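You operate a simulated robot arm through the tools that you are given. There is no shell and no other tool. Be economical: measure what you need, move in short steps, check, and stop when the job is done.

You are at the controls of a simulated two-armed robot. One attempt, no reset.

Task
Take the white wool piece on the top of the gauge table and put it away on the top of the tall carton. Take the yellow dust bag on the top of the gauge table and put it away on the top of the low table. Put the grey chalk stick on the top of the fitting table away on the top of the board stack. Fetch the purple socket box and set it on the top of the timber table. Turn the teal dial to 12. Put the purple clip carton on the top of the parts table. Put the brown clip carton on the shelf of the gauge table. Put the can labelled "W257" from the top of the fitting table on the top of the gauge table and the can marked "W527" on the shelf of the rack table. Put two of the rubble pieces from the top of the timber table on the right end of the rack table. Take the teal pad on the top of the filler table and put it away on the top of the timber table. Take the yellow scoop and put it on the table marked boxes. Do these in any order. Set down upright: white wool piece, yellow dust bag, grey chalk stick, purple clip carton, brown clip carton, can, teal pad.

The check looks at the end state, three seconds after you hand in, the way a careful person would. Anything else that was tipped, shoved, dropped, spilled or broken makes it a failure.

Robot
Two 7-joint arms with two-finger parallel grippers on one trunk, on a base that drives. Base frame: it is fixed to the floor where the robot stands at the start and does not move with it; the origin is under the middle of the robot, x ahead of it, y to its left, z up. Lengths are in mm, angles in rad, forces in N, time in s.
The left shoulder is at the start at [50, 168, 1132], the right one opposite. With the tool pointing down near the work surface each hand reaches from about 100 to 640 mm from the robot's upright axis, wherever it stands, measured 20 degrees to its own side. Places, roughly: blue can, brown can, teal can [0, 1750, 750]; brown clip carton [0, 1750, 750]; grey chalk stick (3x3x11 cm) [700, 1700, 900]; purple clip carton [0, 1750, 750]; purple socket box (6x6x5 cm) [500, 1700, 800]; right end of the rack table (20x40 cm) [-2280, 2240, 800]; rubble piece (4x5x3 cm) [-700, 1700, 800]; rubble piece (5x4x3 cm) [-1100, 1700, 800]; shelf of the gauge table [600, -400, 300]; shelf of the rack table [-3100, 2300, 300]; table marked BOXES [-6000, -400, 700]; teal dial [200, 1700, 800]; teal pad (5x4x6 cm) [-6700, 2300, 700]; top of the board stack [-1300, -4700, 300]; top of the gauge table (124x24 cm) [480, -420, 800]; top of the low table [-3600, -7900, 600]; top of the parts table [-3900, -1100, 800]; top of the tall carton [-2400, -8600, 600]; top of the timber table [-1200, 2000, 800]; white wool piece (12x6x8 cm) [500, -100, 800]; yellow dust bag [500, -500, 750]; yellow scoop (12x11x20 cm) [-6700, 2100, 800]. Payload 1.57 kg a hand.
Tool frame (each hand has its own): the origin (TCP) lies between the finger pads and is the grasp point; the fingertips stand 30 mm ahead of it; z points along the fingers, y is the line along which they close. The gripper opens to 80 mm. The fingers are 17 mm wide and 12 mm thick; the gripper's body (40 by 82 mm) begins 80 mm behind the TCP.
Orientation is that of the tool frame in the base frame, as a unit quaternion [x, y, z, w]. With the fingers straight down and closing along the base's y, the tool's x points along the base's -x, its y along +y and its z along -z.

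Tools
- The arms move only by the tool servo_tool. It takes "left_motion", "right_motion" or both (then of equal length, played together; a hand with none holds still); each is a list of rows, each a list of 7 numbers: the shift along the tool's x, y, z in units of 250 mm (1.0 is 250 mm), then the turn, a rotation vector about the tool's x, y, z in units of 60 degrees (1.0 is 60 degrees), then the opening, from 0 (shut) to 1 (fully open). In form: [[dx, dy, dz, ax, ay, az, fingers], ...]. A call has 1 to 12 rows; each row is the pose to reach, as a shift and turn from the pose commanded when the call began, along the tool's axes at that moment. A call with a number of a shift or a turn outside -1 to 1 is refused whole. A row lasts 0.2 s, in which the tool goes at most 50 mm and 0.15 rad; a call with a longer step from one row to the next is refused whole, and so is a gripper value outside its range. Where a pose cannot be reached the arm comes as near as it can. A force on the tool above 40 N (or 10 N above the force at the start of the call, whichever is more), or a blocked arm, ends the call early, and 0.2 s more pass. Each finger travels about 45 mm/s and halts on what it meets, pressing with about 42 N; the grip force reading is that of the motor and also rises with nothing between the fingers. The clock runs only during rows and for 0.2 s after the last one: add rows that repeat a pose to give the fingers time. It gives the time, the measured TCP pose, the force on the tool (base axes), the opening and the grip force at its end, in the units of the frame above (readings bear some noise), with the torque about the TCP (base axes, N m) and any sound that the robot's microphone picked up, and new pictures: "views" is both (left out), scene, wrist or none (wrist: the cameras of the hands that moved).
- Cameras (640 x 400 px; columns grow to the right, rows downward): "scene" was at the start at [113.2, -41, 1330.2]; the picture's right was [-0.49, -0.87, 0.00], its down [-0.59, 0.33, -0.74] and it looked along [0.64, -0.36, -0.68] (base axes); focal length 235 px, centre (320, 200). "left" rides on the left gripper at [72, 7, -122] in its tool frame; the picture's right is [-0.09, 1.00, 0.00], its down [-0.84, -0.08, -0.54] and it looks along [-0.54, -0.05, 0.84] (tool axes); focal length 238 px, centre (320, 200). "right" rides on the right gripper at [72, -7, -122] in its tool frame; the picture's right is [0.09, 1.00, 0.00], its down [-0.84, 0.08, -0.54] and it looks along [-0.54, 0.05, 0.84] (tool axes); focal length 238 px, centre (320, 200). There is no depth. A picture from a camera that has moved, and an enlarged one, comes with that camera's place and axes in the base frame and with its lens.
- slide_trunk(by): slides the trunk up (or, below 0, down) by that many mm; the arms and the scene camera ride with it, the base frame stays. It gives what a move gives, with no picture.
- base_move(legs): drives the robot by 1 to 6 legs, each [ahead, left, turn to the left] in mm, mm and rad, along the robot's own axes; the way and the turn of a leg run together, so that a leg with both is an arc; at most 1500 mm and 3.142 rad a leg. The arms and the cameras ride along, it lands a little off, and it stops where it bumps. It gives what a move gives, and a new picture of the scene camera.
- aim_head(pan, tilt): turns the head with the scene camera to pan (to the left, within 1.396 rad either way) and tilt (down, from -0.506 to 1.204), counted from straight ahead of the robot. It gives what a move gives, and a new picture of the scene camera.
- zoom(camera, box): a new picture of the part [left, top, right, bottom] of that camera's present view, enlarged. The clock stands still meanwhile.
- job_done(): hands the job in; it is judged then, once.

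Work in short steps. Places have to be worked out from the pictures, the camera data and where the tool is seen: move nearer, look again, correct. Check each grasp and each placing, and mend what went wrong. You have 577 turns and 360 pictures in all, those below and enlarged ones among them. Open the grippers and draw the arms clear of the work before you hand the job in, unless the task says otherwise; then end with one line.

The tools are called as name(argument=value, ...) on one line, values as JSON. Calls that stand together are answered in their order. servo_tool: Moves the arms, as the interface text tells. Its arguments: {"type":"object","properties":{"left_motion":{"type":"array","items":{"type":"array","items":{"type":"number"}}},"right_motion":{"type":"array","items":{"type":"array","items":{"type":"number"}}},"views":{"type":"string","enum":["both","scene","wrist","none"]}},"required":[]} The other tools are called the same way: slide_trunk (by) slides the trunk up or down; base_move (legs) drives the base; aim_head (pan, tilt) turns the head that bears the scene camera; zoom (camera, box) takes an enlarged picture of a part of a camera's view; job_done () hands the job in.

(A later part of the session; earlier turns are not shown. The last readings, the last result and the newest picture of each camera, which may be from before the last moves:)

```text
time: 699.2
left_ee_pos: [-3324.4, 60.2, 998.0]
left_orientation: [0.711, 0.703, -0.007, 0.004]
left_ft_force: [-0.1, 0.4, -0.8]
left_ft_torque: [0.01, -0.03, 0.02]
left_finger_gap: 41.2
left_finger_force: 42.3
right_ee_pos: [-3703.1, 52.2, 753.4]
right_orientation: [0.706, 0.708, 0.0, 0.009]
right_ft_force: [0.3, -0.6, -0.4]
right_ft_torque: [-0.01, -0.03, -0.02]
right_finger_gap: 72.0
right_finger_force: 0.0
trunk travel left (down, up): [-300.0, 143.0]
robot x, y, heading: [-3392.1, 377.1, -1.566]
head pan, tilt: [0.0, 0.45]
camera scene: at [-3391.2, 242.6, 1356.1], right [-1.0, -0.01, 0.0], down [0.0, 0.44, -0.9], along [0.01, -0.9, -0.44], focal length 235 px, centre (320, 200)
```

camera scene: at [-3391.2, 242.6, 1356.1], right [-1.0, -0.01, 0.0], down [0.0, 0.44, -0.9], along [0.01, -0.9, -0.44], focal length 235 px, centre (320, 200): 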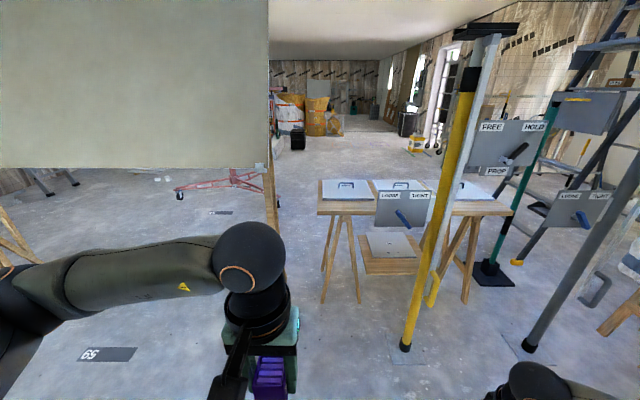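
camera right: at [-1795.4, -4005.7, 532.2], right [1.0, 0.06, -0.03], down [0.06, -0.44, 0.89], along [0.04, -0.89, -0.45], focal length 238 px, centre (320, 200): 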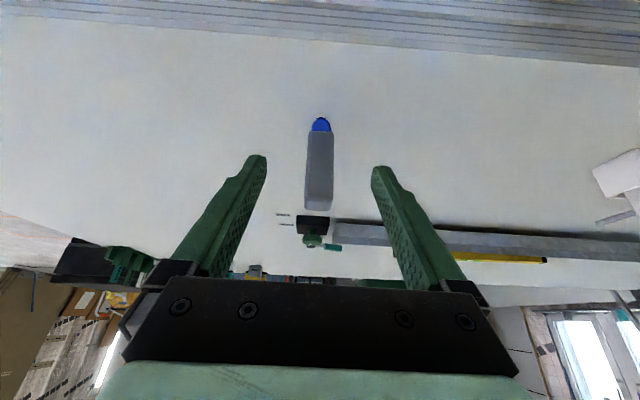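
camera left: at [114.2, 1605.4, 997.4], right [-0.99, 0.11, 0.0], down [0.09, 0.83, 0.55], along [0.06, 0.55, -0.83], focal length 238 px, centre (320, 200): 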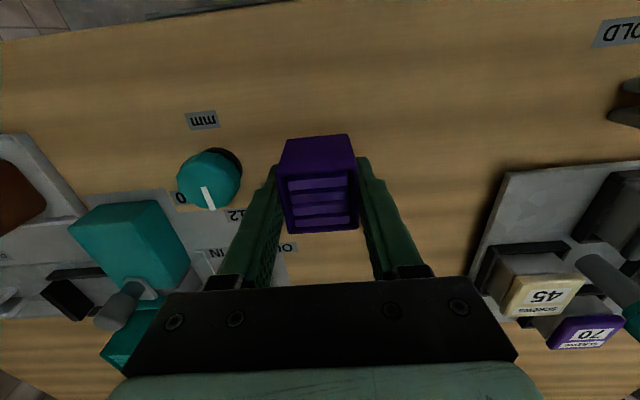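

The table's front strip (y≈-762..-900) is free wood; target ≈ (-3475,-830). I approach in steps between the easel leg and the yellow prop.

base_move(legs=[[400, -148, -0.005]])

aim_head(pan=0.3, tilt=0.7)

```text
time: 701.8
left_ee_pos: [-3470.2, -339.9, 998.5]
left_orientation: [0.713, 0.701, -0.008, 0.003]
left_ft_force: [-0.3, 0.6, -1.3]
left_ft_torque: [0.01, 0.01, -0.01]
left_finger_gap: 41.2
left_finger_force: 42.1
right_ee_pos: [-3850.1, -344.0, 752.3]
right_orientation: [0.708, 0.706, 0.001, 0.009]
right_ft_force: [-0.6, -0.1, 1.1]
right_ft_torque: [-0.01, -0.01, -0.04]
right_finger_gap: 72.2
right_finger_force: 0.1
trunk travel left (down, up): [-300.0, 143.0]
robot x, y, heading: [-3536.0, -24.3, -1.572]
head pan, tilt: [0.0, 0.45]
camera scene: at [-3536.3, -157.0, 1356.1], right [-1.0, 0.0, 0.0], down [0.0, 0.44, -0.9], along [0.0, -0.9, -0.44], focal length 235 px, centre (320, 200)
```

scene: 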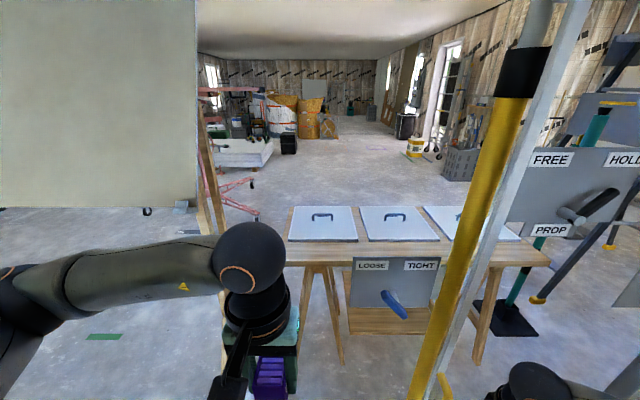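

```text
time: 702.6
left_ee_pos: [-3470.8, -339.6, 998.6]
left_orientation: [0.713, 0.701, -0.007, 0.004]
left_ft_force: [0.1, 0.8, -0.5]
left_ft_torque: [0.01, -0.01, 0.01]
left_finger_gap: 41.4
left_finger_force: 42.2
right_ee_pos: [-3850.0, -344.5, 753.0]
right_orientation: [0.708, 0.706, 0.0, 0.009]
right_ft_force: [0.4, -0.1, 0.7]
right_ft_torque: [0.04, -0.02, 0.01]
right_finger_gap: 72.1
right_finger_force: 0.1
trunk travel left (down, up): [-300.0, 143.0]
robot x, y, heading: [-3536.0, -24.5, -1.572]
head pan, tilt: [0.3, 0.7]
camera scene: at [-3511.1, -145.9, 1334.0], right [-0.96, -0.3, 0.0], down [-0.19, 0.61, -0.77], along [0.23, -0.73, -0.64], focal length 235 px, centre (320, 200)
```

scene: 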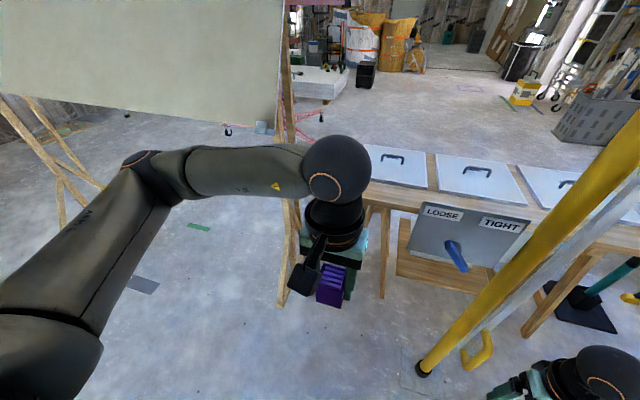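

The right hand would hit the prop, so I move it inward, back and up first.

servo_tool(right_motion=[[0.05, 0.08, -0.15, 0, 0, 0, 0.9], [0.1, 0.16, -0.3, 0, 0, 0, 0.9], [0.15, 0.25, -0.45, 0, 0, 0, 0.9], [0.2, 0.33, -0.6, 0, 0, 0, 0.9], [0.25, 0.41, -0.75, 0, 0, 0, 0.9], [0.3, 0.5, -0.88, 0, 0, 0, 0.9], [0.3, 0.5, -1, 0, 0, 0, 0.9]], views="none")

base_move(legs=[[270, 0, 0]])

```text
time: 704.2
left_ee_pos: [-3469.8, -339.5, 999.8]
left_orientation: [0.713, 0.701, -0.007, 0.004]
left_ft_force: [-0.8, 0.5, -1.0]
left_ft_torque: [-0.05, 0.01, 0.01]
left_finger_gap: 41.5
left_finger_force: 42.0
right_ee_pos: [-3723.8, -272.7, 1007.1]
right_orientation: [0.707, 0.707, 0.0, 0.008]
right_ft_force: [0.1, 0.8, 0.0]
right_ft_torque: [-0.02, -0.03, -0.02]
right_finger_gap: 72.0
right_finger_force: 0.0
right hand out of reach, approached as far as the arm can: row 5, 6, 7
trunk travel left (down, up): [-300.0, 143.0]
robot x, y, heading: [-3540.9, -25.5, -1.568]
head pan, tilt: [0.3, 0.7]
```

```text
time: 706.0
left_ee_pos: [-3470.5, -561.6, 1001.9]
left_orientation: [0.716, 0.698, -0.01, 0.005]
left_ft_force: [-0.4, -0.7, -1.4]
left_ft_torque: [0.01, 0.04, -0.03]
left_finger_gap: 41.2
left_finger_force: 42.4
right_ee_pos: [-3726.5, -486.4, 1006.8]
right_orientation: [0.705, 0.709, -0.008, 0.009]
right_ft_force: [-0.6, 0.0, 0.3]
right_ft_torque: [0.0, -0.01, -0.03]
right_finger_gap: 72.0
right_finger_force: 0.0
trunk travel left (down, up): [-300.0, 143.0]
robot x, y, heading: [-3539.4, -250.1, -1.578]
head pan, tilt: [0.3, 0.7]
stopped in leg 1: the robot was blocked; the commanded pose is now the measured one
camera scene: at [-3508.9, -363.8, 1334.7], right [-0.96, -0.29, 0.0], down [-0.19, 0.61, -0.77], along [0.22, -0.74, -0.64], focal length 235 px, centre (320, 200)
```

scene: 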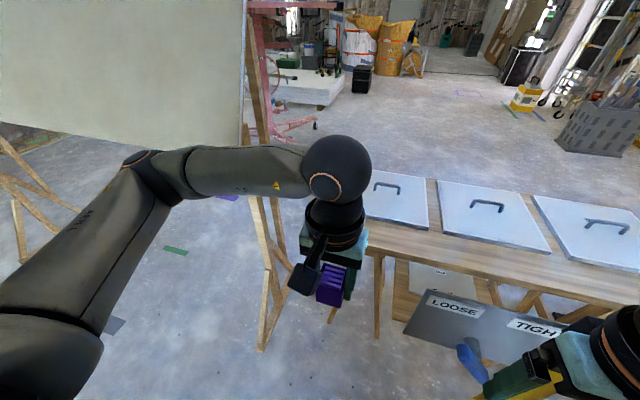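

Blocked, likely the right arm against the prop. I back off and look to the right.

base_move(legs=[[-80, 0, 0]])

aim_head(pan=-0.5, tilt=0.6)

```text
time: 707.0
left_ee_pos: [-3471.5, -487.6, 998.6]
left_orientation: [0.714, 0.7, -0.007, 0.003]
left_ft_force: [-0.1, -0.4, 0.0]
left_ft_torque: [-0.04, 0.03, 0.0]
left_finger_gap: 41.3
left_finger_force: 42.1
right_ee_pos: [-3726.5, -416.0, 1004.4]
right_orientation: [0.706, 0.708, -0.003, 0.008]
right_ft_force: [-0.3, -0.6, -0.2]
right_ft_torque: [-0.03, -0.02, 0.0]
right_finger_gap: 71.8
right_finger_force: 0.0
trunk travel left (down, up): [-300.0, 143.0]
robot x, y, heading: [-3534.9, -173.4, -1.572]
head pan, tilt: [0.3, 0.7]
camera scene: at [-3510.7, -292.6, 1334.1], right [-0.96, -0.29, 0.0], down [-0.19, 0.62, -0.77], along [0.22, -0.73, -0.64], focal length 235 px, centre (320, 200)
```

scene: 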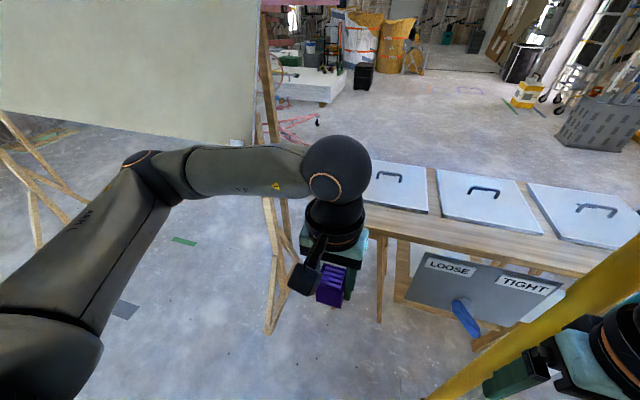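

```text
time: 708.1
left_ee_pos: [-3471.3, -488.5, 998.4]
left_orientation: [0.714, 0.7, -0.006, 0.003]
left_ft_force: [-0.1, -0.7, -1.4]
left_ft_torque: [-0.01, -0.02, -0.01]
left_finger_gap: 41.1
left_finger_force: 42.4
right_ee_pos: [-3727.4, -415.5, 1004.7]
right_orientation: [0.705, 0.709, -0.004, 0.009]
right_ft_force: [-0.7, 1.4, -0.7]
right_ft_torque: [0.04, -0.03, -0.01]
right_finger_gap: 71.9
right_finger_force: 0.1
trunk travel left (down, up): [-300.0, 143.0]
robot x, y, heading: [-3534.2, -168.6, -1.573]
head pan, tilt: [-0.499, 0.6]
camera scene: at [-3578.0, -289.6, 1342.6], right [-0.88, 0.48, 0.0], down [0.27, 0.5, -0.82], along [-0.4, -0.72, -0.57], focal length 235 px, centre (320, 200)
```

scene: 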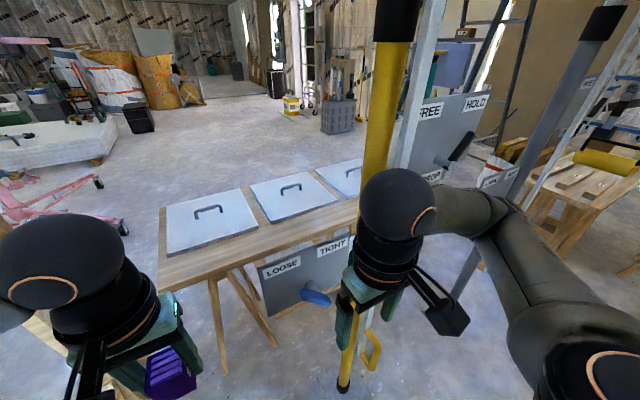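

I pull the right hand back beside the body so the arm clears the prop.

servo_tool(right_motion=[[0.1, -0.08, 0, 0, 0, 0, 0.9], [0.2, -0.16, 0, 0, 0, 0, 0.9], [0.3, -0.24, 0, 0, 0, 0, 0.9], [0.4, -0.32, 0, 0, 0, 0, 0.9], [0.5, -0.4, 0, 0, 0, 0, 0.9], [0.58, -0.46, 0, 0, 0, 0, 0.9], [0.58, -0.46, 0, 0, 0, 0, 0.9]], views="scene")

```text
time: 709.7
left_ee_pos: [-3470.4, -488.0, 998.0]
left_orientation: [0.715, 0.699, -0.007, 0.004]
left_ft_force: [0.1, -0.2, -0.5]
left_ft_torque: [-0.01, -0.02, 0.03]
left_finger_gap: 41.5
left_finger_force: 42.0
right_ee_pos: [-3902.5, -325.1, 1059.1]
right_orientation: [0.706, 0.708, -0.002, 0.008]
right_ft_force: [-0.7, 0.7, 0.3]
right_ft_torque: [0.01, -0.02, 0.0]
right_finger_gap: 71.9
right_finger_force: 0.0
right hand out of reach, approached as far as the arm can: row 1, 2, 3, 4, 5, 6, 7
trunk travel left (down, up): [-300.0, 143.0]
robot x, y, heading: [-3537.2, -172.2, -1.575]
head pan, tilt: [-0.499, 0.6]
camera scene: at [-3578.0, -290.0, 1342.5], right [-0.88, 0.48, 0.0], down [0.27, 0.5, -0.82], along [-0.4, -0.72, -0.57], focal length 235 px, centre (320, 200)
```

scene: 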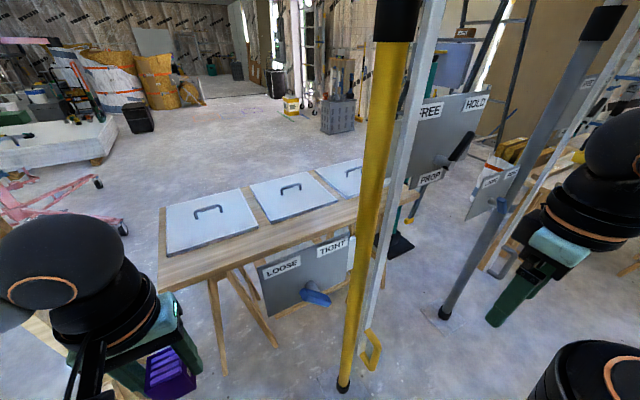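

Clear now. I advance 195 and shift 55 left (east).

base_move(legs=[[195, 55, 0.004]])

zoom(camera="left", box=[0, 0, 640, 400])

```text
time: 711.2
left_ee_pos: [-3421.2, -656.8, 999.2]
left_orientation: [0.713, 0.701, -0.007, 0.002]
left_ft_force: [-0.2, 1.0, -0.5]
left_ft_torque: [-0.02, 0.02, -0.03]
left_finger_gap: 41.5
left_finger_force: 42.2
right_ee_pos: [-3857.0, -489.0, 1059.7]
right_orientation: [0.708, 0.706, 0.001, 0.0]
right_ft_force: [0.3, 0.1, -0.6]
right_ft_torque: [0.02, 0.0, 0.0]
right_finger_gap: 72.0
right_finger_force: 0.1
trunk travel left (down, up): [-300.0, 143.0]
robot x, y, heading: [-3490.1, -341.1, -1.572]
head pan, tilt: [-0.499, 0.6]
stopped in leg 1: the force on the tool passed its limit at 99 N (the readings are from after the stop); the commanded pose is now the measured one
camera scene: at [-3530.3, -458.3, 1342.6], right [-0.88, 0.48, 0.0], down [0.27, 0.5, -0.83], along [-0.4, -0.72, -0.56], focal length 235 px, centre (320, 200)
```

scene: 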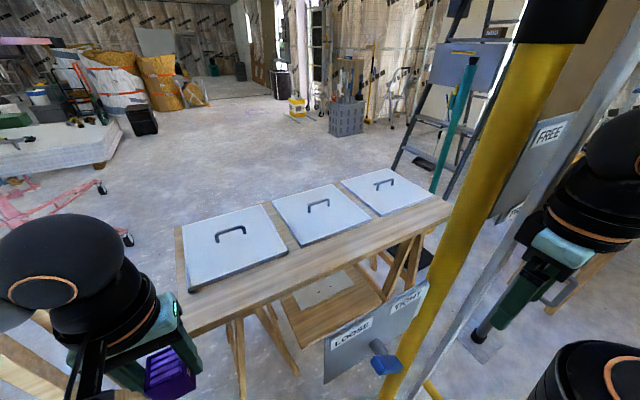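

```text
1.00 times, centred on (320, 200) of left (not enlarged: the box is as wide or as high as the picture)
camera zoom: at [-3414.2, -582.7, 1119.3], right [0.99, -0.11, 0.0], down [-0.09, -0.83, 0.55], along [-0.06, -0.55, -0.83], focal length 238 px, centre (320, 200)
```

zoom: 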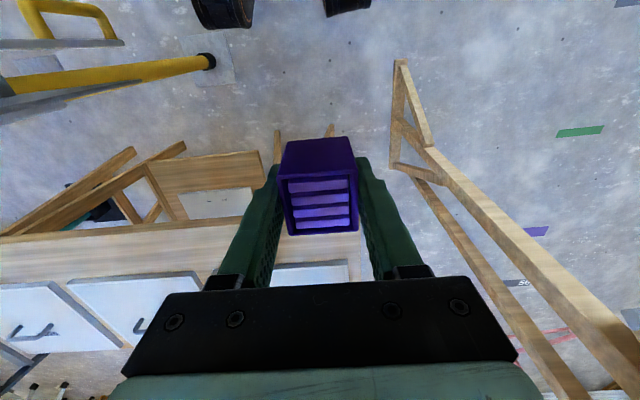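

The table front edge is y≈-849, panels begin ≈ -935, top z≈800. I extend the left hand toward (-3450,-888).

servo_tool(left_motion=[[-0.15, -0.02, 0.08, 0, 0, 0, 0], [-0.3, -0.04, 0.16, 0, 0, 0, 0], [-0.45, -0.06, 0.24, 0, 0, 0, 0], [-0.6, -0.08, 0.32, 0, 0, 0, 0], [-0.75, -0.1, 0.4, 0, 0, 0, 0], [-0.925, -0.116, 0.45, 0, 0, 0, 0], [-0.925, -0.116, 0.5, 0, 0, 0, 0]], views="wrist")

```text
time: 712.9
left_ee_pos: [-3455.5, -887.1, 878.9]
left_orientation: [0.714, 0.7, -0.007, 0.003]
left_ft_force: [-0.6, -0.5, -0.5]
left_ft_torque: [0.0, -0.03, 0.0]
left_finger_gap: 41.2
left_finger_force: 42.6
right_ee_pos: [-3856.2, -488.7, 1059.0]
right_orientation: [0.707, 0.707, 0.002, 0.0]
right_ft_force: [0.0, 1.2, 0.4]
right_ft_torque: [-0.07, 0.02, -0.01]
right_finger_gap: 71.8
right_finger_force: 0.1
trunk travel left (down, up): [-300.0, 143.0]
robot x, y, heading: [-3489.3, -341.3, -1.57]
head pan, tilt: [-0.499, 0.6]
camera left: at [-3447.2, -814.3, 999.2], right [0.99, -0.11, 0.0], down [-0.09, -0.83, 0.55], along [-0.06, -0.55, -0.83], focal length 238 px, centre (320, 200)
```

left: 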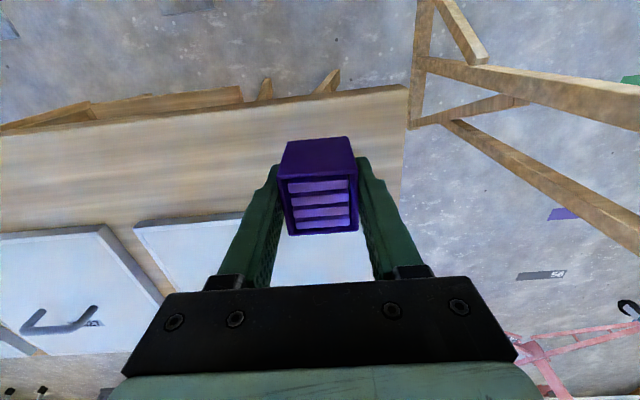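

Well placed over the strip. I lower to contact.

servo_tool(left_motion=[[-0.016, 0, 0.1, 0, 0, 0, 0], [-0.016, 0, 0.13, 0, 0, 0, 0], [-0.016, 0, 0.145, 0, 0, 0, 0], [-0.016, 0, 0.16, 0, 0, 0, 0], [-0.016, 0, 0.175, 0, 0, 0, 0], [-0.016, 0, 0.19, 0, 0, 0, 0], [-0.016, 0, 0.205, 0, 0, 0, 0], [-0.016, 0, 0.22, 0, 0, 0, 0]], views="none")

```text
time: 714.6
left_ee_pos: [-3454.4, -893.8, 821.5]
left_orientation: [0.713, 0.701, -0.006, 0.003]
left_ft_force: [-0.1, 0.3, -0.6]
left_ft_torque: [-0.01, -0.03, -0.04]
left_finger_gap: 41.2
left_finger_force: 42.3
right_ee_pos: [-3856.6, -489.6, 1060.3]
right_orientation: [0.708, 0.706, 0.001, 0.0]
right_ft_force: [-0.1, 1.0, -0.2]
right_ft_torque: [-0.09, -0.04, -0.01]
right_finger_gap: 71.8
right_finger_force: 0.2
trunk travel left (down, up): [-300.0, 143.0]
robot x, y, heading: [-3491.8, -336.7, -1.571]
head pan, tilt: [-0.499, 0.6]
```

No contact yet; continue lower.

servo_tool(left_motion=[[0, 0, 0.015, 0, 0, 0, 0], [0, 0, 0.03, 0, 0, 0, 0], [0, 0, 0.045, 0, 0, 0, 0], [0, 0, 0.06, 0, 0, 0, 0], [0, 0, 0.075, 0, 0, 0, 0], [0, 0, 0.09, 0, 0, 0, 0], [0, 0, 0.105, 0, 0, 0, 0], [0, 0, 0.12, 0, 0, 0, 0], [0, 0, 0.135, 0, 0, 0, 0], [0, 0, 0.15, 0, 0, 0, 0]], views="wrist")

```text
time: 716.7
left_ee_pos: [-3457.1, -897.3, 795.0]
left_orientation: [0.713, 0.701, -0.01, 0.006]
left_ft_force: [1.9, 3.8, 17.5]
left_ft_torque: [0.26, -0.41, 0.09]
left_finger_gap: 41.5
left_finger_force: 42.3
right_ee_pos: [-3856.3, -488.1, 1059.9]
right_orientation: [0.707, 0.707, 0.0, 0.0]
right_ft_force: [-0.8, 0.1, 1.2]
right_ft_torque: [0.0, -0.02, 0.01]
right_finger_gap: 71.9
right_finger_force: 0.1
trunk travel left (down, up): [-300.0, 143.0]
robot x, y, heading: [-3489.7, -341.7, -1.568]
head pan, tilt: [-0.499, 0.6]
stopped in row 10 (left hand): the force on the tool passed its limit at 42 N (the readings are from after the stop); the commanded pose is now the measured one
camera left: at [-3449.1, -821.7, 915.9], right [0.99, -0.11, -0.01], down [-0.09, -0.82, 0.56], along [-0.07, -0.56, -0.83], focal length 238 px, centre (320, 200)
```

left: 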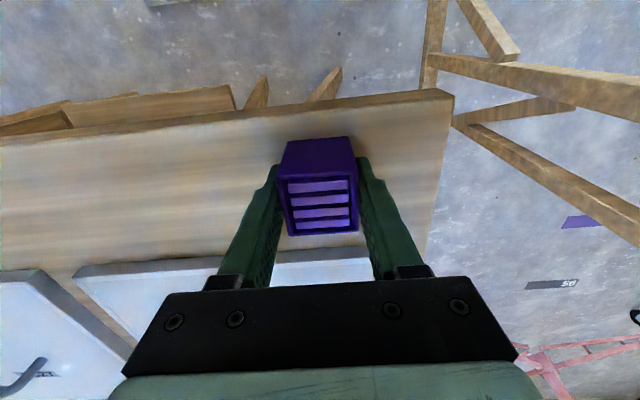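

Contact (table top ≈759). I release and rise.

servo_tool(left_motion=[[0, 0, 0, 0, 0, 0, 0.6], [0, 0, 0, 0, 0, 0, 0.75], [0, 0, 0, 0, 0, 0, 0.75], [0, 0, -0.15, 0, 0, 0, 0.75], [0, 0, -0.33, 0, 0, 0, 0.75], [0, 0, -0.51, 0, 0, 0, 0.75], [0, 0, -0.65, 0, 0, 0, 0.75], [0.15, 0, -0.65, 0, 0, 0, 1], [0.3, 0, -0.65, 0, 0, 0, 1]], views="wrist")

```text
time: 718.7
left_ee_pos: [-3453.6, -821.4, 955.3]
left_orientation: [0.712, 0.702, -0.011, 0.004]
left_ft_force: [0.4, -0.1, 0.1]
left_ft_torque: [0.0, -0.02, 0.02]
left_finger_gap: 80.2
left_finger_force: 0.0
right_ee_pos: [-3856.7, -489.7, 1060.5]
right_orientation: [0.707, 0.707, 0.001, 0.001]
right_ft_force: [0.8, -0.4, -0.1]
right_ft_torque: [0.01, -0.02, -0.02]
right_finger_gap: 71.9
right_finger_force: 0.1
trunk travel left (down, up): [-300.0, 143.0]
robot x, y, heading: [-3488.0, -339.3, -1.574]
head pan, tilt: [-0.499, 0.6]
camera left: at [-3445.9, -745.1, 1075.5], right [0.99, -0.11, 0.0], down [-0.09, -0.82, 0.56], along [-0.06, -0.56, -0.83], focal length 238 px, centre (320, 200)
```

left: 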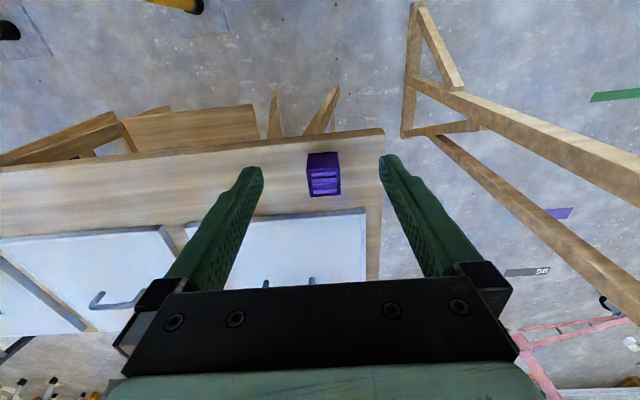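

The purple carton is placed. I back off and drive to the fitting table for W527 and the socket box.

base_move(legs=[[-650, 0, 0], [0, 0, 3.142], [0, -1500, 0], [0, -1450, 0], [700, -150, 0]])

aim_head(pan=0, tilt=0.6)

```text
refused: 3.142 is not a number from -3.14159 to 3.14159
```

```text
time: 719.7
left_ee_pos: [-3455.4, -819.7, 955.1]
left_orientation: [0.712, 0.702, -0.01, 0.005]
left_ft_force: [-0.6, -0.4, 0.1]
left_ft_torque: [0.02, -0.01, 0.0]
left_finger_gap: 80.0
left_finger_force: 0.1
right_ee_pos: [-3856.4, -489.7, 1060.3]
right_orientation: [0.707, 0.707, 0.001, 0.0]
right_ft_force: [0.0, 1.0, 0.8]
right_ft_torque: [-0.03, 0.0, -0.03]
right_finger_gap: 71.9
right_finger_force: 0.1
trunk travel left (down, up): [-300.0, 143.0]
robot x, y, heading: [-3489.8, -339.9, -1.57]
head pan, tilt: [0.0, 0.6]
camera scene: at [-3487.9, -468.9, 1342.6], right [-1.0, 0.0, 0.0], down [0.0, 0.56, -0.83], along [0.0, -0.83, -0.56], focal length 235 px, centre (320, 200)
```

scene: 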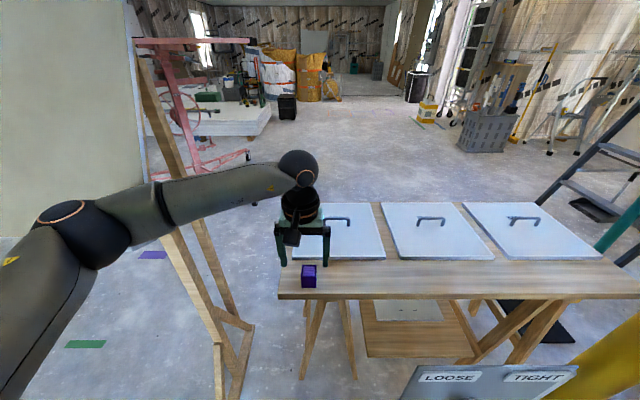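

The carton sits safely on the table. I now drive (turn within limit).

base_move(legs=[[-650, 0, 0], [0, 0, 3.141], [0, -1500, 0], [0, -1450, 0], [700, -150, 0]])

```text
time: 759.8
left_ee_pos: [-394.7, 1518.8, 954.5]
left_orientation: [-0.701, 0.713, 0.005, 0.008]
left_ft_force: [0.6, 0.1, -0.4]
left_ft_torque: [-0.01, 0.01, 0.0]
left_finger_gap: 80.2
left_finger_force: 0.1
right_ee_pos: [5.3, 1187.8, 1059.1]
right_orientation: [-0.706, 0.708, 0.0, -0.001]
right_ft_force: [-0.6, -0.9, 0.6]
right_ft_torque: [-0.02, 0.01, 0.0]
right_finger_gap: 72.1
right_finger_force: 0.0
trunk travel left (down, up): [-300.0, 143.0]
robot x, y, heading: [-359.4, 1039.6, 1.572]
head pan, tilt: [0.0, 0.6]
camera scene: at [-360.7, 1166.6, 1342.6], right [1.0, 0.0, 0.0], down [0.0, -0.57, -0.82], along [0.0, 0.82, -0.57], focal length 235 px, centre (320, 200)
```

scene: 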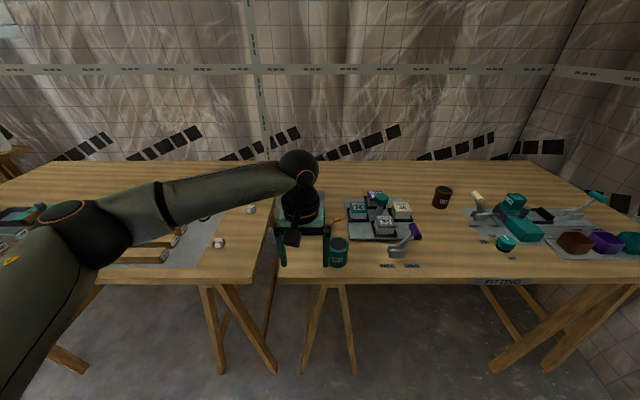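

The teal can is at about (-308,1650). I shift right and a bit ahead so it lies on the left hand's side.

base_move(legs=[[90, -140, 0]])

servo_tool(left_motion=[[0.1, 0, -0.05, 0, -0.12, 0, 1], [0.2, 0, -0.05, 0, -0.25, 0, 1], [0.3, 0, -0.05, 0, -0.38, 0, 1], [0.4, 0, 0, 0, -0.5, 0, 1], [0.4, 0, 0, 0, -0.5, 0, 1]], views="wrist")

```text
time: 761.7
left_ee_pos: [-253.8, 1609.2, 953.8]
left_orientation: [-0.7, 0.714, 0.004, 0.009]
left_ft_force: [0.0, -0.6, -0.1]
left_ft_torque: [0.02, -0.01, -0.03]
left_finger_gap: 79.8
left_finger_force: 0.1
right_ee_pos: [146.5, 1274.6, 1058.6]
right_orientation: [-0.705, 0.709, -0.001, -0.001]
right_ft_force: [-1.5, -0.6, -0.6]
right_ft_torque: [0.01, -0.01, 0.02]
right_finger_gap: 71.9
right_finger_force: 0.0
trunk travel left (down, up): [-300.0, 143.0]
robot x, y, heading: [-218.9, 1125.7, 1.563]
head pan, tilt: [0.0, 0.6]
camera scene: at [-220.9, 1255.8, 1342.6], right [1.0, 0.0, 0.0], down [0.0, -0.57, -0.82], along [0.0, 0.82, -0.57], focal length 235 px, centre (320, 200)
```

scene: 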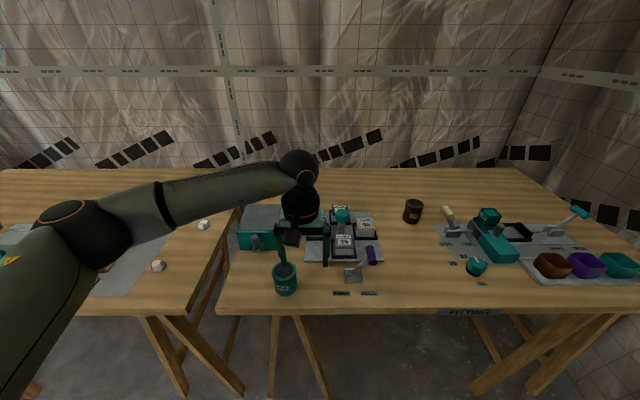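

```text
time: 762.9
left_ee_pos: [-256.0, 1508.0, 954.2]
left_orientation: [-0.675, 0.687, 0.186, 0.195]
left_ft_force: [0.9, -0.6, 0.4]
left_ft_torque: [-0.05, -0.04, 0.02]
left_finger_gap: 79.9
left_finger_force: 0.3
right_ee_pos: [146.5, 1275.8, 1059.8]
right_orientation: [-0.705, 0.709, 0.0, -0.001]
right_ft_force: [0.2, 1.0, -0.2]
right_ft_torque: [0.01, 0.01, -0.04]
right_finger_gap: 72.3
right_finger_force: 0.1
trunk travel left (down, up): [-300.0, 143.0]
robot x, y, heading: [-222.3, 1130.8, 1.561]
head pan, tilt: [0.0, 0.6]
camera left: at [-265.8, 1384.1, 1020.6], right [-0.99, 0.1, 0.04], down [0.08, 0.43, 0.9], along [0.07, 0.9, -0.44], focal length 238 px, centre (320, 200)
```

left: 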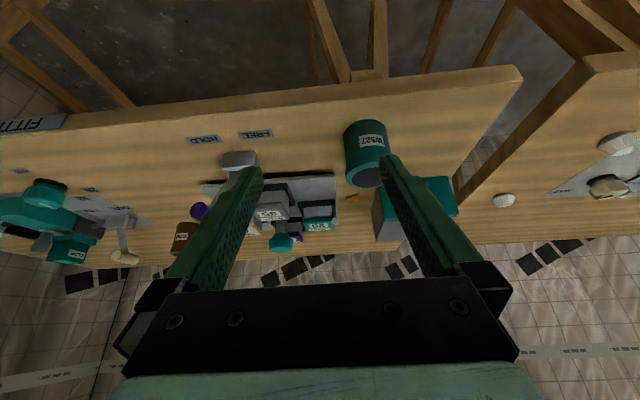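

It is W527. I zoom to measure its size precisely.

zoom(camera="left", box=[300, 90, 440, 210])

zoom(camera="scene", box=[240, 230, 340, 310])

```text
3.33 times, centred on (370, 150) of left
camera zoom: at [-265.8, 1384.1, 1020.6], right [-0.99, 0.1, 0.04], down [0.08, 0.43, 0.9], along [0.07, 0.9, -0.44], focal length 794 px, centre (153, 367)
```

zoom: 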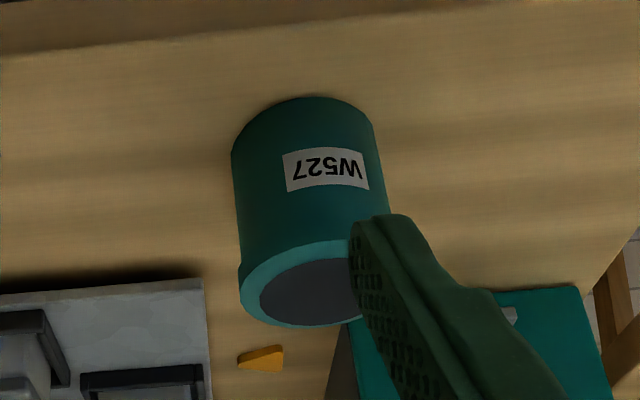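

```text
5.00 times, centred on (290, 270) of scene
camera zoom: at [-221.2, 1255.7, 1342.6], right [1.0, 0.0, 0.0], down [0.0, -0.56, -0.83], along [0.0, 0.83, -0.56], focal length 1174 px, centre (470, -150)
```

zoom: 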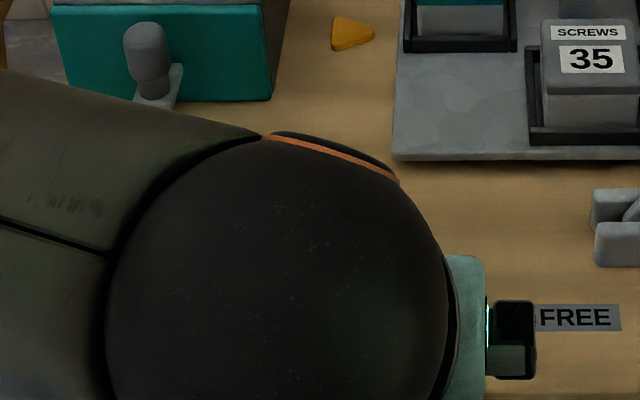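

Can W527: centre ≈ (-308,1643), Ø≈57, top ≈862. I go to the pre-grasp, then advance along the tool axis.

servo_tool(left_motion=[[-0.1, 0.08, 0.1, 0, 0, 0, 1], [-0.18, 0.16, 0.2, 0, 0, 0, 1], [-0.236, 0.208, 0.312, 0, 0, 0, 1], [-0.236, 0.208, 0.312, 0, 0, 0, 1]], views="wrist")

```text
time: 763.9
left_ee_pos: [-309.2, 1601.8, 916.7]
left_orientation: [-0.675, 0.687, 0.186, 0.195]
left_ft_force: [-0.6, -0.5, 0.1]
left_ft_torque: [0.02, 0.03, 0.03]
left_finger_gap: 80.1
left_finger_force: 0.2
right_ee_pos: [146.4, 1276.2, 1060.1]
right_orientation: [-0.705, 0.709, 0.001, -0.001]
right_ft_force: [-1.3, 0.3, -0.4]
right_ft_torque: [0.04, 0.01, -0.04]
right_finger_gap: 71.9
right_finger_force: 0.1
trunk travel left (down, up): [-300.0, 143.0]
robot x, y, heading: [-221.9, 1125.3, 1.565]
head pan, tilt: [0.0, 0.6]
camera left: at [-318.8, 1477.5, 984.5], right [-0.99, 0.1, 0.04], down [0.08, 0.43, 0.9], along [0.07, 0.9, -0.44], focal length 238 px, centre (320, 200)
```

left: 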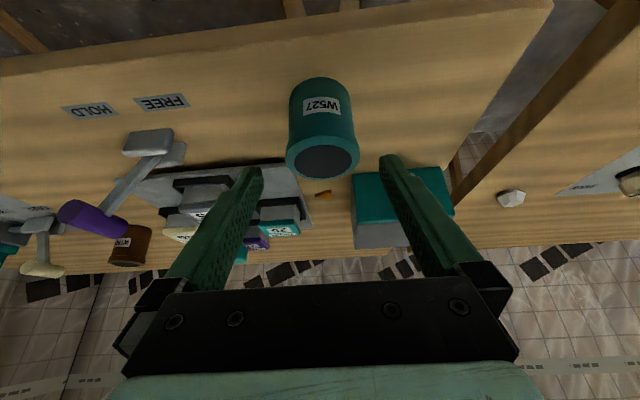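

Aligned. I advance, squeeze and lift.

servo_tool(left_motion=[[0.004, 0, 0.12, 0, 0, 0, 1], [0.008, 0, 0.24, 0, 0, 0, 1], [0.012, 0, 0.358, 0, 0, 0, 1], [0.012, 0, 0.358, 0, 0, 0, 0.5], [0.012, 0, 0.358, 0, 0, 0, 0], [0.012, 0, 0.358, 0, 0, 0, 0], [0.012, 0, 0.358, 0, 0, 0, 0], [0.0, 0, 0.33, 0, 0, 0, 0], [-0.06, 0, 0.23, 0, 0, 0, 0], [-0.12, 0, 0.12, 0, 0, 0, 0], [-0.18, 0, 0.0, 0, 0, 0, 0]], views="wrist")

```text
time: 766.3
left_ee_pos: [-305.6, 1638.7, 938.5]
left_orientation: [-0.674, 0.688, 0.186, 0.194]
left_ft_force: [-0.3, -0.5, -2.1]
left_ft_torque: [0.02, 0.0, -0.01]
left_finger_gap: 60.5
left_finger_force: 42.1
right_ee_pos: [147.0, 1276.9, 1059.8]
right_orientation: [-0.705, 0.709, 0.0, -0.001]
right_ft_force: [0.0, 0.8, 0.2]
right_ft_torque: [0.02, -0.02, 0.01]
right_finger_gap: 72.1
right_finger_force: 0.0
trunk travel left (down, up): [-300.0, 143.0]
robot x, y, heading: [-221.8, 1128.4, 1.565]
head pan, tilt: [0.0, 0.6]
camera left: at [-315.6, 1514.8, 1005.8], right [-0.99, 0.1, 0.04], down [0.08, 0.43, 0.9], along [0.07, 0.9, -0.44], focal length 238 px, centre (320, 200)
```

left: 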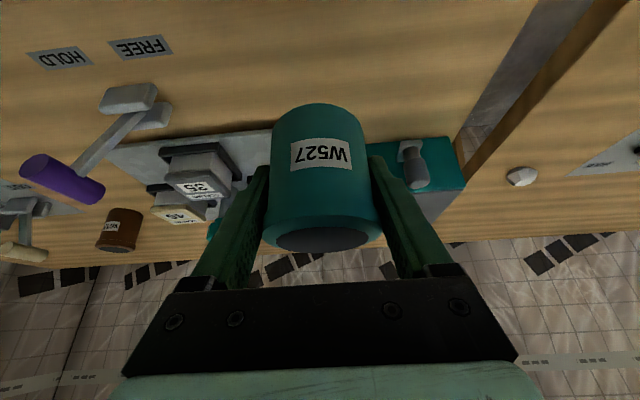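

Held. I retract the can and move the base right for the purple socket box.

servo_tool(left_motion=[[0.05, 0, -0.12, 0, 0, 0, 0], [0.12, 0, -0.25, 0, 0, 0, 0], [0.2, 0, -0.4, 0, 0, 0, 0], [0.256, 0, -0.516, 0, 0, 0, 0], [0.256, 0, -0.516, 0, 0, 0, 0]], right_motion=[[-0.15, 0.05, 0, 0, 0, 0, 1], [-0.3, 0.1, 0, 0, 0, 0, 1], [-0.45, 0.15, 0, 0, 0, 0, 1], [-0.6, 0.2, 0, 0, 0, 0, 1], [-0.7, 0.25, 0, 0, 0, 0, 1]], views="none")

base_move(legs=[[90, -490, 0.006]])

zoom(camera="right", box=[0, 0, 640, 400])

```text
time: 767.5
left_ee_pos: [-306.9, 1517.4, 1016.8]
left_orientation: [-0.675, 0.687, 0.186, 0.193]
left_ft_force: [-0.5, 0.5, -2.2]
left_ft_torque: [0.01, 0.02, -0.03]
left_finger_gap: 60.7
left_finger_force: 42.0
right_ee_pos: [82.9, 1451.3, 1059.5]
right_orientation: [-0.705, 0.71, -0.001, 0.0]
right_ft_force: [0.4, 0.1, -0.2]
right_ft_torque: [-0.02, 0.0, 0.0]
right_finger_gap: 80.3
right_finger_force: 0.0
trunk travel left (down, up): [-300.0, 143.0]
robot x, y, heading: [-222.4, 1130.2, 1.565]
head pan, tilt: [0.0, 0.6]
```

```text
time: 772.3
left_ee_pos: [188.1, 1604.5, 1017.3]
left_orientation: [-0.676, 0.686, 0.186, 0.193]
left_ft_force: [0.7, 0.5, -1.0]
left_ft_torque: [-0.01, 0.0, 0.02]
left_finger_gap: 60.5
left_finger_force: 42.0
right_ee_pos: [579.9, 1538.8, 1059.7]
right_orientation: [-0.706, 0.708, 0.0, -0.002]
right_ft_force: [-0.1, 0.8, -1.1]
right_ft_torque: [-0.01, 0.01, 0.0]
right_finger_gap: 80.2
right_finger_force: 0.0
trunk travel left (down, up): [-300.0, 143.0]
robot x, y, heading: [273.3, 1215.1, 1.564]
head pan, tilt: [0.0, 0.6]
camera scene: at [275.1, 1343.2, 1342.6], right [1.0, 0.0, 0.0], down [0.0, -0.57, -0.82], along [0.0, 0.82, -0.57], focal length 235 px, centre (320, 200)
```

scene: 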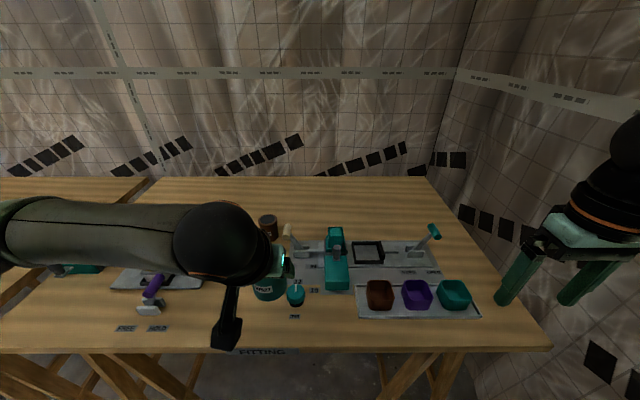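

```text
1.00 times, centred on (320, 200) of right (not enlarged: the box is as wide or as high as the picture)
camera zoom: at [586.0, 1465.8, 1182.6], right [-1.0, -0.09, 0.0], down [-0.07, 0.84, 0.54], along [-0.05, 0.54, -0.84], focal length 238 px, centre (320, 200)
```

zoom: 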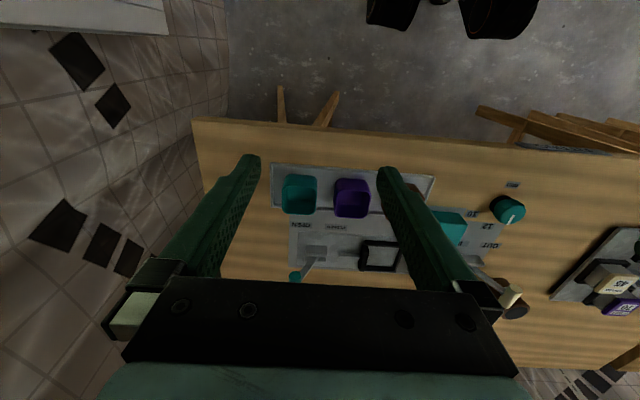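

Purple box centre ≈ (516,1663), neighbours ~20 mm away. I rotate the right hand 90° to grip front-back, moving above it.

servo_tool(right_motion=[[-0.08, 0.04, 0, 0, 0, 0.14, 1], [-0.16, 0.08, 0.05, 0, 0, 0.28, 1], [-0.24, 0.12, 0.1, 0, 0, 0.42, 1], [-0.32, 0.16, 0.15, 0, 0, 0.56, 1], [-0.4, 0.2, 0.2, 0, 0, 0.7, 1], [-0.48, 0.25, 0.25, 0, 0, 0.84, 1], [-0.495, 0.255, 0.3, 0, 0, 0.97, 1]], views="none")

servo_tool(right_motion=[[0, 0, 0, 0, 0, 0.14, 1], [0, 0, 0, 0, 0, 0.28, 1], [0, 0, 0, 0, 0, 0.42, 1], [0, 0, 0, 0, 0, 0.53, 1], [0, 0, 0, 0, 0, 0.53, 1]], views="wrist")

```text
time: 773.9
left_ee_pos: [188.0, 1604.1, 1017.4]
left_orientation: [-0.675, 0.687, 0.186, 0.193]
left_ft_force: [0.2, 0.1, -2.0]
left_ft_torque: [0.0, 0.01, 0.01]
left_finger_gap: 60.5
left_finger_force: 41.8
right_ee_pos: [515.1, 1661.7, 982.9]
right_orientation: [-0.272, 0.962, 0.0, 0.0]
right_ft_force: [0.3, 0.7, -0.4]
right_ft_torque: [0.0, -0.02, 0.02]
right_finger_gap: 79.9
right_finger_force: 0.0
trunk travel left (down, up): [-300.0, 143.0]
robot x, y, heading: [272.3, 1216.6, 1.566]
head pan, tilt: [0.0, 0.6]
```

```text
time: 775.1
left_ee_pos: [187.5, 1605.2, 1017.0]
left_orientation: [-0.676, 0.686, 0.186, 0.194]
left_ft_force: [0.1, 1.2, -2.0]
left_ft_torque: [0.02, -0.03, 0.0]
left_finger_gap: 60.4
left_finger_force: 42.2
right_ee_pos: [514.8, 1661.6, 983.4]
right_orientation: [0.002, 1.0, 0.0, 0.0]
right_ft_force: [-0.4, -0.3, -0.7]
right_ft_torque: [0.01, 0.04, -0.01]
right_finger_gap: 79.9
right_finger_force: 0.0
trunk travel left (down, up): [-300.0, 143.0]
robot x, y, heading: [273.8, 1220.8, 1.566]
head pan, tilt: [0.0, 0.6]
camera right: at [443.9, 1655.2, 1107.0], right [-0.09, 1.0, 0.0], down [0.84, 0.07, 0.54], along [0.54, 0.05, -0.84], focal length 238 px, centre (320, 200)
```

right: 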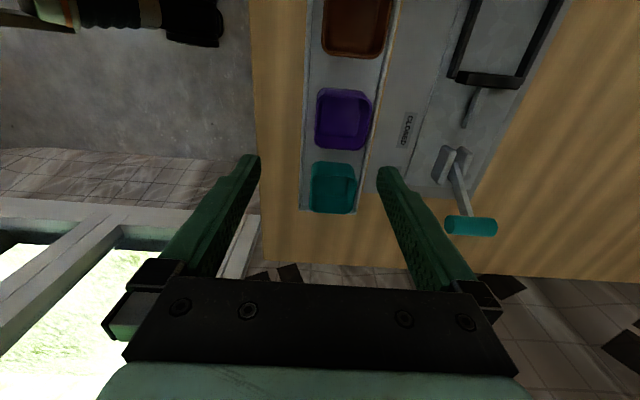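

Estimates differ by ~15 mm in y. I lower 50 mm at (508,1675) and measure again.

servo_tool(right_motion=[[0.028, 0.052, 0.1, 0, 0, 0, 1], [0.028, 0.052, 0.2, 0, 0, 0, 1], [0.028, 0.052, 0.2, 0, 0, 0, 1]], views="wrist")

```text
time: 775.9
left_ee_pos: [187.0, 1604.0, 1016.8]
left_orientation: [-0.676, 0.686, 0.186, 0.193]
left_ft_force: [-0.6, 0.5, -1.3]
left_ft_torque: [0.02, 0.0, -0.03]
left_finger_gap: 60.8
left_finger_force: 41.5
right_ee_pos: [508.7, 1676.1, 933.9]
right_orientation: [0.001, 1.0, 0.0, 0.0]
right_ft_force: [0.7, -0.5, -0.3]
right_ft_torque: [0.02, 0.03, -0.01]
right_finger_gap: 80.0
right_finger_force: 0.0
trunk travel left (down, up): [-300.0, 143.0]
robot x, y, heading: [276.8, 1215.6, 1.571]
head pan, tilt: [0.0, 0.6]
camera right: at [437.1, 1667.8, 1056.6], right [-0.09, 1.0, 0.0], down [0.84, 0.08, 0.54], along [0.54, 0.05, -0.84], focal length 238 px, centre (320, 200)
```

right: 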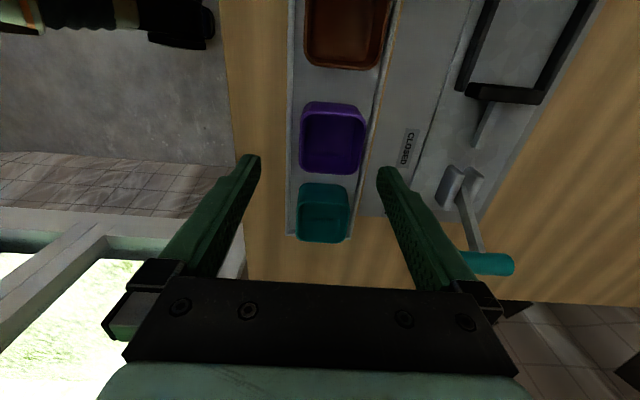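

Centre ≈ (502,1686). I align, descend to z≈850 and squeeze, then lift.

servo_tool(right_motion=[[0.028, 0.04, 0.0, 0, 0, 0, 1], [0.028, 0.04, 0.17, 0, 0, 0, 1], [0.028, 0.04, 0.336, 0, 0, 0, 1], [0.028, 0.04, 0.336, 0, 0, 0, 0.7], [0.028, 0.04, 0.336, 0, 0, 0, 0.4], [0.028, 0.04, 0.336, 0, 0, 0, 0.2], [0.028, 0.04, 0.336, 0, 0, 0, 0.2]], views="wrist")

```text
time: 777.5
left_ee_pos: [188.2, 1603.9, 1015.6]
left_orientation: [-0.675, 0.687, 0.186, 0.194]
left_ft_force: [0.5, 0.7, -1.5]
left_ft_torque: [-0.04, -0.03, -0.01]
left_finger_gap: 60.3
left_finger_force: 42.4
right_ee_pos: [500.1, 1684.3, 850.1]
right_orientation: [0.001, 1.0, 0.0, -0.001]
right_ft_force: [-0.4, -0.5, 0.1]
right_ft_torque: [0.01, -0.02, -0.03]
right_finger_gap: 57.0
right_finger_force: 36.8
trunk travel left (down, up): [-300.0, 143.0]
robot x, y, heading: [271.6, 1217.7, 1.569]
head pan, tilt: [0.0, 0.6]
camera right: at [428.8, 1677.6, 973.3], right [-0.09, 1.0, 0.0], down [0.84, 0.08, 0.54], along [0.54, 0.05, -0.84], focal length 238 px, centre (320, 200)
```

right: 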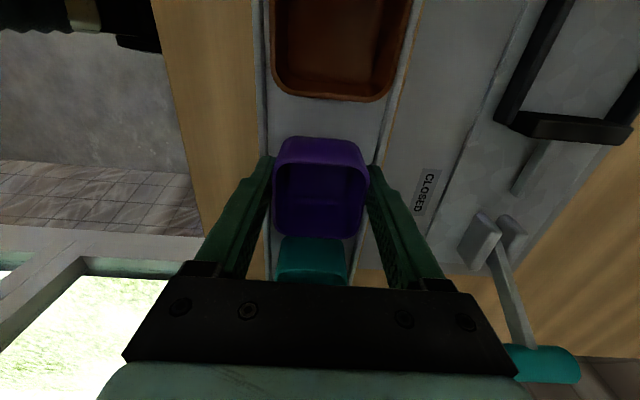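

Gripped. I lift and retract.

servo_tool(right_motion=[[0, 0, -0.1, 0, 0, 0, 0], [0, 0, -0.28, 0, 0, 0, 0], [0, 0, -0.46, 0, 0, 0, 0], [0, -0.12, -0.6, 0, 0, 0, 0], [0, -0.3, -0.65, 0, 0, 0, 0], [0, -0.48, -0.65, 0, 0, 0, 0], [0, -0.6, -0.65, 0, 0, 0, 0], [0, -0.6, -0.65, 0, 0, 0, 0]], views="scene")

```text
time: 779.3
left_ee_pos: [186.9, 1604.8, 1017.1]
left_orientation: [-0.676, 0.687, 0.185, 0.193]
left_ft_force: [0.3, 0.7, -2.0]
left_ft_torque: [-0.02, -0.05, 0.03]
left_finger_gap: 60.8
left_finger_force: 42.2
right_ee_pos: [502.4, 1537.3, 1013.5]
right_orientation: [0.002, 1.0, -0.001, 0.0]
right_ft_force: [-0.2, -0.1, -0.7]
right_ft_torque: [0.02, 0.03, -0.01]
right_finger_gap: 56.6
right_finger_force: 41.9
trunk travel left (down, up): [-300.0, 143.0]
robot x, y, heading: [275.3, 1212.0, 1.565]
head pan, tilt: [0.0, 0.6]
camera scene: at [275.0, 1343.3, 1342.6], right [1.0, 0.0, 0.0], down [0.0, -0.57, -0.82], along [0.0, 0.82, -0.57], focal length 235 px, centre (320, 200)
```

scene: 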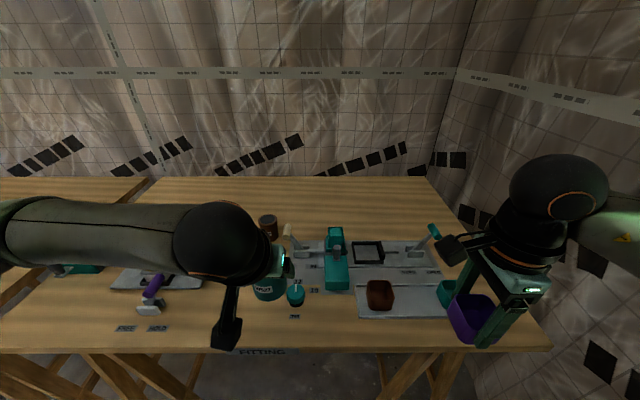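

Socket box held. I back a bit and strafe west to the timber table.

base_move(legs=[[-150, 0, 0.005], [0, 1250, 0]])

aim_head(pan=0, tilt=0.75)

```text
time: 791.4
left_ee_pos: [-1053.3, 1457.4, 1017.7]
left_orientation: [-0.674, 0.688, 0.184, 0.195]
left_ft_force: [0.0, -0.5, -2.7]
left_ft_torque: [0.02, 0.02, 0.0]
left_finger_gap: 60.4
left_finger_force: 42.1
right_ee_pos: [-739.9, 1389.7, 1013.1]
right_orientation: [0.002, 1.0, -0.001, -0.001]
right_ft_force: [0.0, -0.2, -0.2]
right_ft_torque: [-0.01, 0.02, 0.03]
right_finger_gap: 56.7
right_finger_force: 41.9
trunk travel left (down, up): [-300.0, 143.0]
robot x, y, heading: [-970.9, 1069.8, 1.566]
head pan, tilt: [0.0, 0.6]
camera scene: at [-967.5, 1195.5, 1342.6], right [1.0, -0.01, 0.0], down [0.0, -0.57, -0.82], along [0.0, 0.82, -0.57], focal length 235 px, centre (320, 200)
```

scene: 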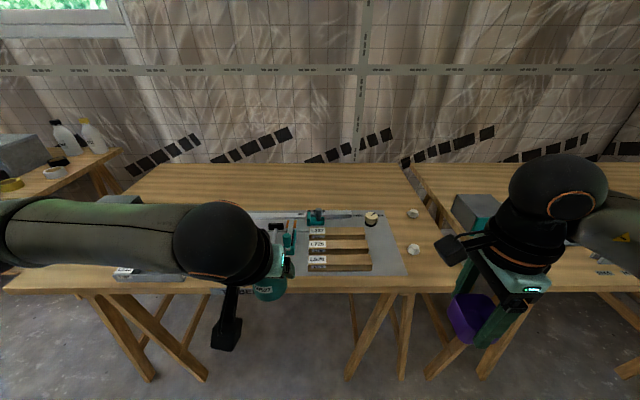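

```text
time: 792.1
left_ee_pos: [-1054.6, 1457.6, 1017.3]
left_orientation: [-0.675, 0.688, 0.186, 0.193]
left_ft_force: [1.1, 0.2, -0.3]
left_ft_torque: [0.04, 0.03, 0.03]
left_finger_gap: 60.4
left_finger_force: 42.4
right_ee_pos: [-741.4, 1389.6, 1011.8]
right_orientation: [0.003, 1.0, -0.001, 0.0]
right_ft_force: [0.5, -0.6, -0.7]
right_ft_torque: [-0.01, 0.02, 0.0]
right_finger_gap: 56.8
right_finger_force: 41.9
trunk travel left (down, up): [-300.0, 143.0]
robot x, y, heading: [-967.8, 1067.5, 1.565]
head pan, tilt: [0.0, 0.75]
camera scene: at [-967.4, 1190.0, 1329.7], right [1.0, -0.01, 0.0], down [0.0, -0.68, -0.73], along [0.0, 0.73, -0.68], focal length 235 px, centre (320, 200)
```

scene: 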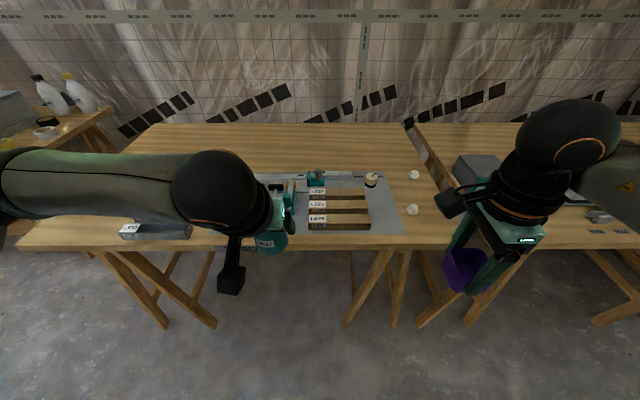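

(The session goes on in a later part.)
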